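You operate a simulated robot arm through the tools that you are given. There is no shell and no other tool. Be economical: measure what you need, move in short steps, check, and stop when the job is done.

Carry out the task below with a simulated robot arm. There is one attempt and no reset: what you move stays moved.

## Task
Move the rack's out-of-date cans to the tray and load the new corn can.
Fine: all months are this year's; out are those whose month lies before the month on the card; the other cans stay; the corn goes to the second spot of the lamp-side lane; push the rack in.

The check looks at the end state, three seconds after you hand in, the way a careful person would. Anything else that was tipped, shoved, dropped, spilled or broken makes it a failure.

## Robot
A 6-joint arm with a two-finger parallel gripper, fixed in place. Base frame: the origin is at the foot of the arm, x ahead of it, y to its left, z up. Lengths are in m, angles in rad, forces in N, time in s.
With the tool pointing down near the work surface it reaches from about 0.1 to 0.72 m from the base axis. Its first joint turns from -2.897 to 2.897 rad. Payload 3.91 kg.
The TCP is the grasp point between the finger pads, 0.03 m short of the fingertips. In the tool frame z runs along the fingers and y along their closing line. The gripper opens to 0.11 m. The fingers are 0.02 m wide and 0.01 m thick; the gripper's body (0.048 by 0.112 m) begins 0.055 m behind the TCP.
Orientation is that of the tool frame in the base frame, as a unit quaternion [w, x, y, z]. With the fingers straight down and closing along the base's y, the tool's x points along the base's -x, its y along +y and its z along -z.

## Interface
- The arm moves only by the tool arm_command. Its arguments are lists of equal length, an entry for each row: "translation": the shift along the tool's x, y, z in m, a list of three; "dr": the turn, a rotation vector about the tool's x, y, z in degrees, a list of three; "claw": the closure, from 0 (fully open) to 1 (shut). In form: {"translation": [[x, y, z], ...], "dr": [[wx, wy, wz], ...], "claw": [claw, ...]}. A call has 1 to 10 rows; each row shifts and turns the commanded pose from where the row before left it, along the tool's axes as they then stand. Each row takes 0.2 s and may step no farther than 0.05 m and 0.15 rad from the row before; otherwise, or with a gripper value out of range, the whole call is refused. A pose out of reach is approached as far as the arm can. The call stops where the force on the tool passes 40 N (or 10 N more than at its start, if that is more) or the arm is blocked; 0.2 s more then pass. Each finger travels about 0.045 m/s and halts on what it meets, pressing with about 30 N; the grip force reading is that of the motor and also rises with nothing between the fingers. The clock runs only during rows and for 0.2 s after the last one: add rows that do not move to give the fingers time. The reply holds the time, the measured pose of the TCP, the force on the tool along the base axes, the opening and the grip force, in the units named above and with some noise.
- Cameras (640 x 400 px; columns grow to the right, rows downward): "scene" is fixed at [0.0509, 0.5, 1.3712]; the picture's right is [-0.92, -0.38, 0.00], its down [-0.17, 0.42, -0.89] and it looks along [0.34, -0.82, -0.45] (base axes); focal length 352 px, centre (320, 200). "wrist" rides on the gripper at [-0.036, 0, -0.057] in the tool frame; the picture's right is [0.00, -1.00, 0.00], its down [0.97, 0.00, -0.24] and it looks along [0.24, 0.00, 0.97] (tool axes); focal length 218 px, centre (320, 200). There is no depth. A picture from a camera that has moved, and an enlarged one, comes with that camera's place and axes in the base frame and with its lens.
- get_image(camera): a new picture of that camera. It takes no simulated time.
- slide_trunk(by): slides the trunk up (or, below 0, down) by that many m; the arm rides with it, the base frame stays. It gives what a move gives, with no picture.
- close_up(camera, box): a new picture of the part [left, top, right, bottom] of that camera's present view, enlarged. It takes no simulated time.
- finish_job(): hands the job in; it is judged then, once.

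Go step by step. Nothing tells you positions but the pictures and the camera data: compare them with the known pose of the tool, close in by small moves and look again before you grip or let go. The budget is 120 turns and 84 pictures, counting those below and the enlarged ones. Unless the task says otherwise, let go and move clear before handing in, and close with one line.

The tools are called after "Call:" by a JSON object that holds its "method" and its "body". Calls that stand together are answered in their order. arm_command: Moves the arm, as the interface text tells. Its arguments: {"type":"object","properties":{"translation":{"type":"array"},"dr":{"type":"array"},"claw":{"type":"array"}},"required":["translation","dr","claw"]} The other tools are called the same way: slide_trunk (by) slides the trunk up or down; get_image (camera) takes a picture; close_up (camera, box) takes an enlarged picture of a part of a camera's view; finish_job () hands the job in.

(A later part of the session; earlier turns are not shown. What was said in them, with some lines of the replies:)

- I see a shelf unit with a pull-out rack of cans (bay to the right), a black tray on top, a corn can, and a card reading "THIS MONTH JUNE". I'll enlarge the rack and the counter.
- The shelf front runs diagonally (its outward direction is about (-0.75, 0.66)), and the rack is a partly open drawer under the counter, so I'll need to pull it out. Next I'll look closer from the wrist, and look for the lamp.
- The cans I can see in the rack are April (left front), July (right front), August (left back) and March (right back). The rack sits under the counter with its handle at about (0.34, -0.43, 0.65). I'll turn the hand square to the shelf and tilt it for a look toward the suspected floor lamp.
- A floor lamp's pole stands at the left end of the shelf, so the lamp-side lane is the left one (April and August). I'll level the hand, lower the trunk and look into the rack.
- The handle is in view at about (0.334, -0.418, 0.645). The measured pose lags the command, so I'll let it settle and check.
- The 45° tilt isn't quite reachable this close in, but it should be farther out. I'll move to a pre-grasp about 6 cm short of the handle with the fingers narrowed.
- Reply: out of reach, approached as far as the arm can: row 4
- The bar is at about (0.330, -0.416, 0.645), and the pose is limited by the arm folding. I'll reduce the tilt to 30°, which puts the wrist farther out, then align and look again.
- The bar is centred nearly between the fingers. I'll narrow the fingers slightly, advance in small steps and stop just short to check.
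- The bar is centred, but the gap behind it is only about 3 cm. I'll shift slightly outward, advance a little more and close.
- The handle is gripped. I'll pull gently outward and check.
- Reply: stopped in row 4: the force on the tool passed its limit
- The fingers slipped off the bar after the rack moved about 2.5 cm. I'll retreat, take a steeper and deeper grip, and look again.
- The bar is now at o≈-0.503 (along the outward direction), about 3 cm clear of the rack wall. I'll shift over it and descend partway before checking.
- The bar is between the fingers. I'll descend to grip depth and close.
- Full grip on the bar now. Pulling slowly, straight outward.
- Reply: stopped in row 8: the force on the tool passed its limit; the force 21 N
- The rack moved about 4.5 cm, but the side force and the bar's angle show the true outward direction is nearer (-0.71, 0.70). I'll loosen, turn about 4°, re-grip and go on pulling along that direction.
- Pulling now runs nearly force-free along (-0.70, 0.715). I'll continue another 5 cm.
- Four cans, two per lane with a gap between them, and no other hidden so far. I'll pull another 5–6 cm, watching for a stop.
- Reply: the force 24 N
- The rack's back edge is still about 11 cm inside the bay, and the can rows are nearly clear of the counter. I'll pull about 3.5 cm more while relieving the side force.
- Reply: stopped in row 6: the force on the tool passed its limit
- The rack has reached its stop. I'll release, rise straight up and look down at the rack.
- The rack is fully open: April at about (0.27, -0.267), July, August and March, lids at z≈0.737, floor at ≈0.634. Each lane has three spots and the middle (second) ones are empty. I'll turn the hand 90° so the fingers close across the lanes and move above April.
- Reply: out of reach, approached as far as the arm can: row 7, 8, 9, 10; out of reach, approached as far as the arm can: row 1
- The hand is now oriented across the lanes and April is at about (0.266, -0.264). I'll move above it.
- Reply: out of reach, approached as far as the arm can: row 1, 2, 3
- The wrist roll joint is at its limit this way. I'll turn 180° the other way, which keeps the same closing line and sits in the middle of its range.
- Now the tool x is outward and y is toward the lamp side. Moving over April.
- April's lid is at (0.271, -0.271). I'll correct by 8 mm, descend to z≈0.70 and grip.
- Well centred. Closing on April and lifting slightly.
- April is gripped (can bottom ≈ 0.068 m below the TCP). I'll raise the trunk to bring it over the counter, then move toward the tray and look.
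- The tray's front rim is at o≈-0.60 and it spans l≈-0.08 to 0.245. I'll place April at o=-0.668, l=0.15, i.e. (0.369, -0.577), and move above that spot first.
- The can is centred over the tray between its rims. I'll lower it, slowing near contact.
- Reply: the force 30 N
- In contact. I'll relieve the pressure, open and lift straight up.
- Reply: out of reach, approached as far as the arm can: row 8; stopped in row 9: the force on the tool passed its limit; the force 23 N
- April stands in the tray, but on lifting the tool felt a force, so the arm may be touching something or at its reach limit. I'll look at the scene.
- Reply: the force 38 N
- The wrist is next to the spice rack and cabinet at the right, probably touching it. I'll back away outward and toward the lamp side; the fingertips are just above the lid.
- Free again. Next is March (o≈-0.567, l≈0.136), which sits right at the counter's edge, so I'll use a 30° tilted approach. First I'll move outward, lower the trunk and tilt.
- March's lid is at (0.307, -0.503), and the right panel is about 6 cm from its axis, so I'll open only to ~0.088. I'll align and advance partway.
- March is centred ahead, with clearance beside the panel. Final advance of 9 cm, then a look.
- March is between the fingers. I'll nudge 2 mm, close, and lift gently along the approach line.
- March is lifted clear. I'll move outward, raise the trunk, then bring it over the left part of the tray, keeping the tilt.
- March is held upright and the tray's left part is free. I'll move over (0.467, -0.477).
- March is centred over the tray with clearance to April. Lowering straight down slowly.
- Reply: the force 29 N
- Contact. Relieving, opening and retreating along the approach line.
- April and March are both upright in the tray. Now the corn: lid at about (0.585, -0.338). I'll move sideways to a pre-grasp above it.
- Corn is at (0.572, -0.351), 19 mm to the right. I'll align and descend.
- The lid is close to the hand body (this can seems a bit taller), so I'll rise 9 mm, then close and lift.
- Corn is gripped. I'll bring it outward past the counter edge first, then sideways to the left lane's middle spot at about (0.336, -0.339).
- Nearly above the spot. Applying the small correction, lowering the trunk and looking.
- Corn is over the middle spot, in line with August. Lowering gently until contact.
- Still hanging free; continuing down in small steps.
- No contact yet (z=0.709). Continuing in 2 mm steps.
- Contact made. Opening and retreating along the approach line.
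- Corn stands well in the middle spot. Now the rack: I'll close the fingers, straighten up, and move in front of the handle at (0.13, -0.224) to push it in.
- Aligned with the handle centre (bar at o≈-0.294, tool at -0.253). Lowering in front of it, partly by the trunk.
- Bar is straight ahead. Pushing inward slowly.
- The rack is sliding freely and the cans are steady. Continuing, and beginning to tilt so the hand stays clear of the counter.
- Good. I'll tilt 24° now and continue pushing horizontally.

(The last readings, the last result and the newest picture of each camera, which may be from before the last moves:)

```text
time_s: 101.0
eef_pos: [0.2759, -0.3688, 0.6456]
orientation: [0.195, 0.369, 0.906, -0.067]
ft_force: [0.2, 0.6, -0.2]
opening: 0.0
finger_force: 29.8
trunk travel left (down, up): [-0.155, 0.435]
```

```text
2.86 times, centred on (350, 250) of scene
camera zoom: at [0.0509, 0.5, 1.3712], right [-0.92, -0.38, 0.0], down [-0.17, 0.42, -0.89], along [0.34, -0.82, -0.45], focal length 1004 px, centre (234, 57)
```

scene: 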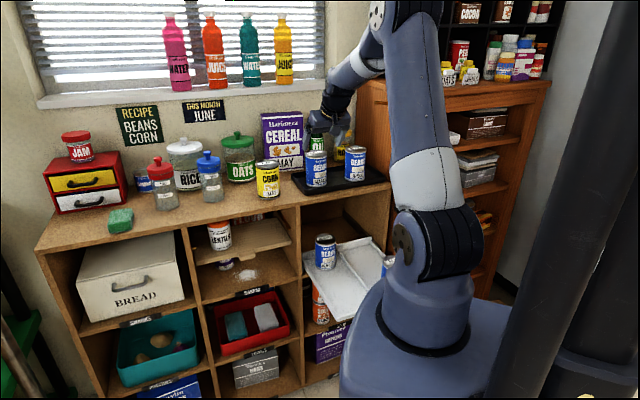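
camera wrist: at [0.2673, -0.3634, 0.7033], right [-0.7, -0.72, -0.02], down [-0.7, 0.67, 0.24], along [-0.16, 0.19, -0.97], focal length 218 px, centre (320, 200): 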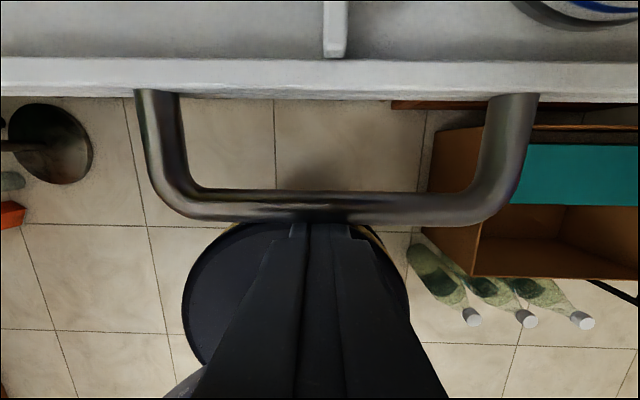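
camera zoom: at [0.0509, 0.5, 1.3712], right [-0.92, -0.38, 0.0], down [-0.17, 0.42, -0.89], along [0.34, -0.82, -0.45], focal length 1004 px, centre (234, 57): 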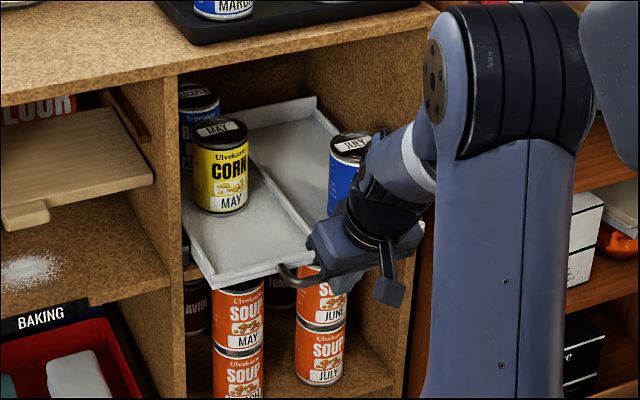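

Cans remain steady. Continuing the push.

Call:
{"method": "arm_command", "body": {"translation": [[-0.0055, 0, 0.0024], [-0.0073, 0, 0.0033], [-0.0073, 0, 0.0033], [-0.0073, 0, 0.0033], [-0.0073, 0, 0.0033], [-0.0073, 0, 0.0033], [-0.0055, 0, 0.0024], [0, 0, 0]], "dr": [[0, 0, 0], [0, 0, 0], [0, 0, 0], [0, 0, 0], [0, 0, 0], [0, 0, 0], [0, 0, 0], [0, 0, 0]], "claw": [1, 1, 1, 1, 1, 1, 1, 1]}}

Call:
{"method": "close_up", "body": {"camera": "scene", "box": [280, 180, 420, 320]}}

Call:
{"method": "get_image", "body": {"camera": "wrist"}}

```text
time_s: 102.8
eef_pos: [0.3108, -0.4053, 0.6453]
orientation: [0.194, 0.37, 0.906, -0.067]
ft_force: [-0.5, 0.0, -0.4]
opening: 0.0
finger_force: 29.6
trunk travel left (down, up): [-0.155, 0.435]
```

```text
2.86 times, centred on (350, 250) of scene
camera zoom: at [0.0509, 0.5, 1.3712], right [-0.92, -0.38, 0.0], down [-0.17, 0.42, -0.89], along [0.34, -0.82, -0.45], focal length 1004 px, centre (234, 57)
```

zoom: 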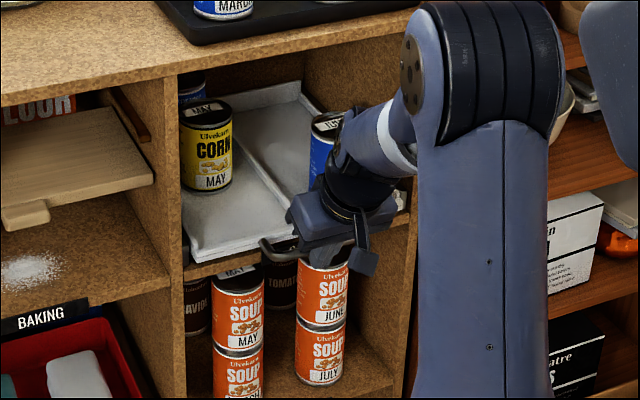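

```text
14 pictures are left
camera wrist: at [0.3184, -0.4142, 0.7123], right [-0.7, -0.72, -0.02], down [-0.7, 0.69, -0.17], along [0.14, -0.1, -0.98], focal length 218 px, centre (320, 200)
```

wrist: 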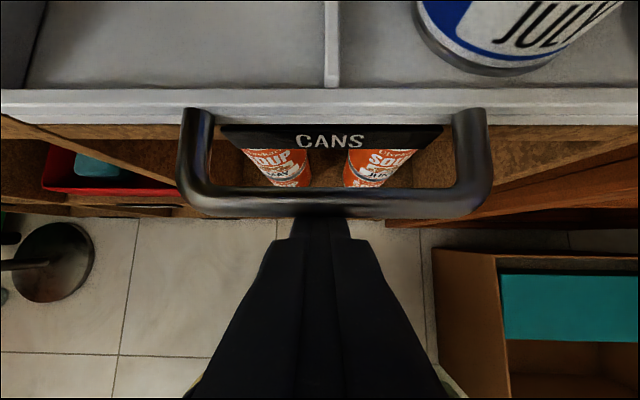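

The rack is nearly back. Continuing in small steps until it meets its inner stop.

Call:
{"method": "arm_command", "body": {"translation": [[-0.0055, 0, 0.0024], [-0.0055, 0, 0.0024], [-0.0055, 0, 0.0024], [-0.0055, 0, 0.0024], [-0.0055, 0, 0.0024], [0, 0, 0]], "dr": [[0, 0, 0], [0, 0, 0], [0, 0, 0], [0, 0, 0], [0, 0, 0], [0, 0, 0]], "claw": [1, 1, 1, 1, 1, 1]}}

Call:
{"method": "get_image", "body": {"camera": "wrist"}}

```text
time_s: 103.7
eef_pos: [0.3198, -0.4113, 0.6407]
orientation: [0.186, 0.37, 0.908, -0.06]
ft_force: [-7.9, 4.5, -1.6]
opening: 0.0
finger_force: 30.5
trunk travel left (down, up): [-0.155, 0.435]
stopped in row 3: the force on the tool passed its limit (the readings are from after the stop); the commanded pose is now the measured one
```

```text
13 pictures are left
camera wrist: at [0.3277, -0.4214, 0.7075], right [-0.7, -0.72, -0.03], down [-0.71, 0.69, -0.15], along [0.13, -0.08, -0.99], focal length 218 px, centre (320, 200)
```

wrist: 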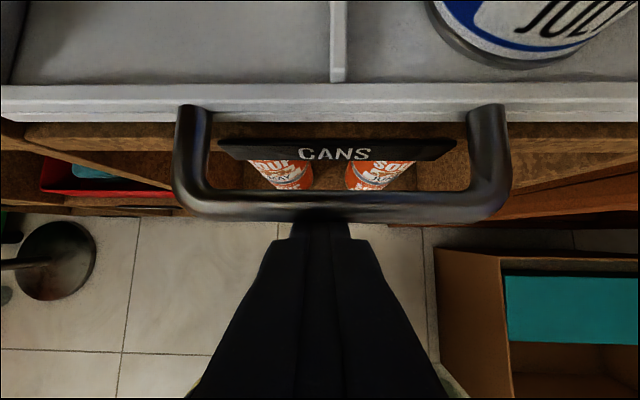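

The rack is stopped at its inner end, the same position as at the start. I'll back off and check everything.

Call:
{"method": "arm_command", "body": {"translation": [[0.018, 0, -0.008], [0.027, 0, -0.012], [0.036, 0, -0.016], [0.036, 0, -0.016], [0, 0, -0.04], [0, 0, -0.04], [0, 0, 0]], "dr": [[0, 0, 0], [0, 0, 0], [0, 0, 0], [0, 0, 0], [0, 0, 0], [0, 0, 0], [0, 0, 0]], "claw": [1, 1, 1, 1, 1, 1, 1]}}

Call:
{"method": "get_image", "body": {"camera": "wrist"}}

Call:
{"method": "get_image", "body": {"camera": "scene"}}

```text
time_s: 105.2
eef_pos: [0.2061, -0.3028, 0.7167]
orientation: [0.188, 0.37, 0.908, -0.062]
ft_force: [0.5, -0.1, -0.1]
opening: 0.0
finger_force: 30.2
trunk travel left (down, up): [-0.155, 0.435]
```

```text
12 pictures are left
camera wrist: at [0.2131, -0.3123, 0.7837], right [-0.7, -0.72, -0.03], down [-0.71, 0.69, -0.15], along [0.13, -0.09, -0.99], focal length 218 px, centre (320, 200)
```

wrist: 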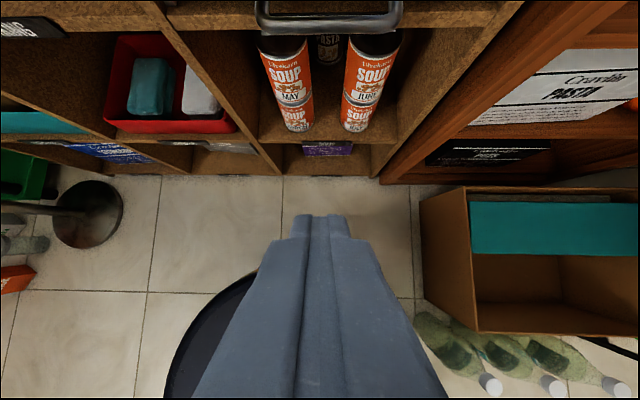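

```text
11 pictures are left
```

scene: 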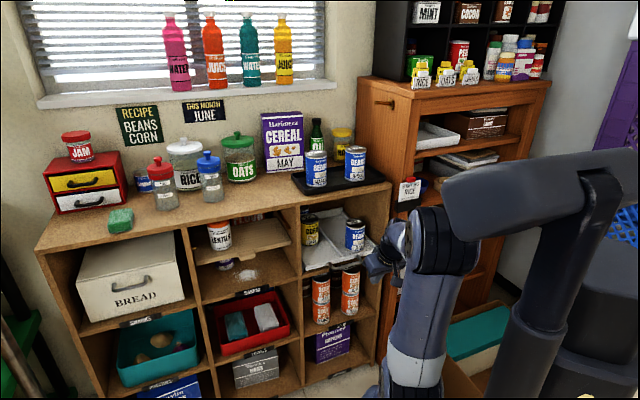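

Now a close check of the rack compared with the start.

Call:
{"method": "close_up", "body": {"camera": "scene", "box": [280, 190, 400, 270]}}

Call:
{"method": "close_up", "body": {"camera": "scene", "box": [360, 0, 560, 180]}}

```text
5.00 times, centred on (340, 230) of scene
camera zoom: at [0.0509, 0.5, 1.3712], right [-0.92, -0.38, 0.0], down [-0.17, 0.42, -0.89], along [0.34, -0.82, -0.45], focal length 1758 px, centre (220, 50)
```

zoom: 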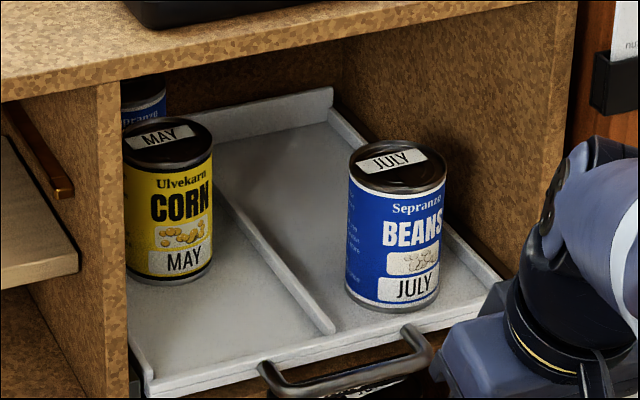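

```text
2.22 times, centred on (460, 90) of scene
camera zoom: at [0.0509, 0.5, 1.3712], right [-0.92, -0.38, 0.0], down [-0.17, 0.42, -0.89], along [0.34, -0.82, -0.45], focal length 781 px, centre (9, 444)
```

zoom: 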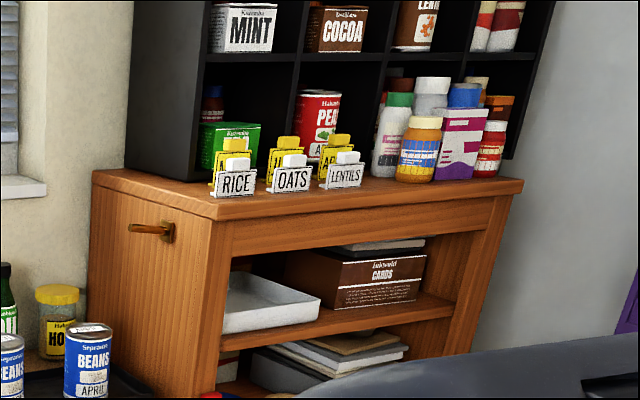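

The rack is back at its stop with August, corn (middle spot) and July standing. April and March are upright in the tray, everything else looks undisturbed, and the arm is clear.

Call:
{"method": "finish_job", "body": {}}

```text
The job is handed in.
```

April and March, the two out-of-date cans, are upright in the tray. The corn is in the second spot of the lamp-side (left) lane, and the rack is pushed in to its stop, where it was at the start. August and July stayed in the rack. The wrist briefly pressed against something near the right-hand cabinet after I set April down, but the later pictures show nothing moved. I took the floor stand at the left end of the shelf to be the lamp.
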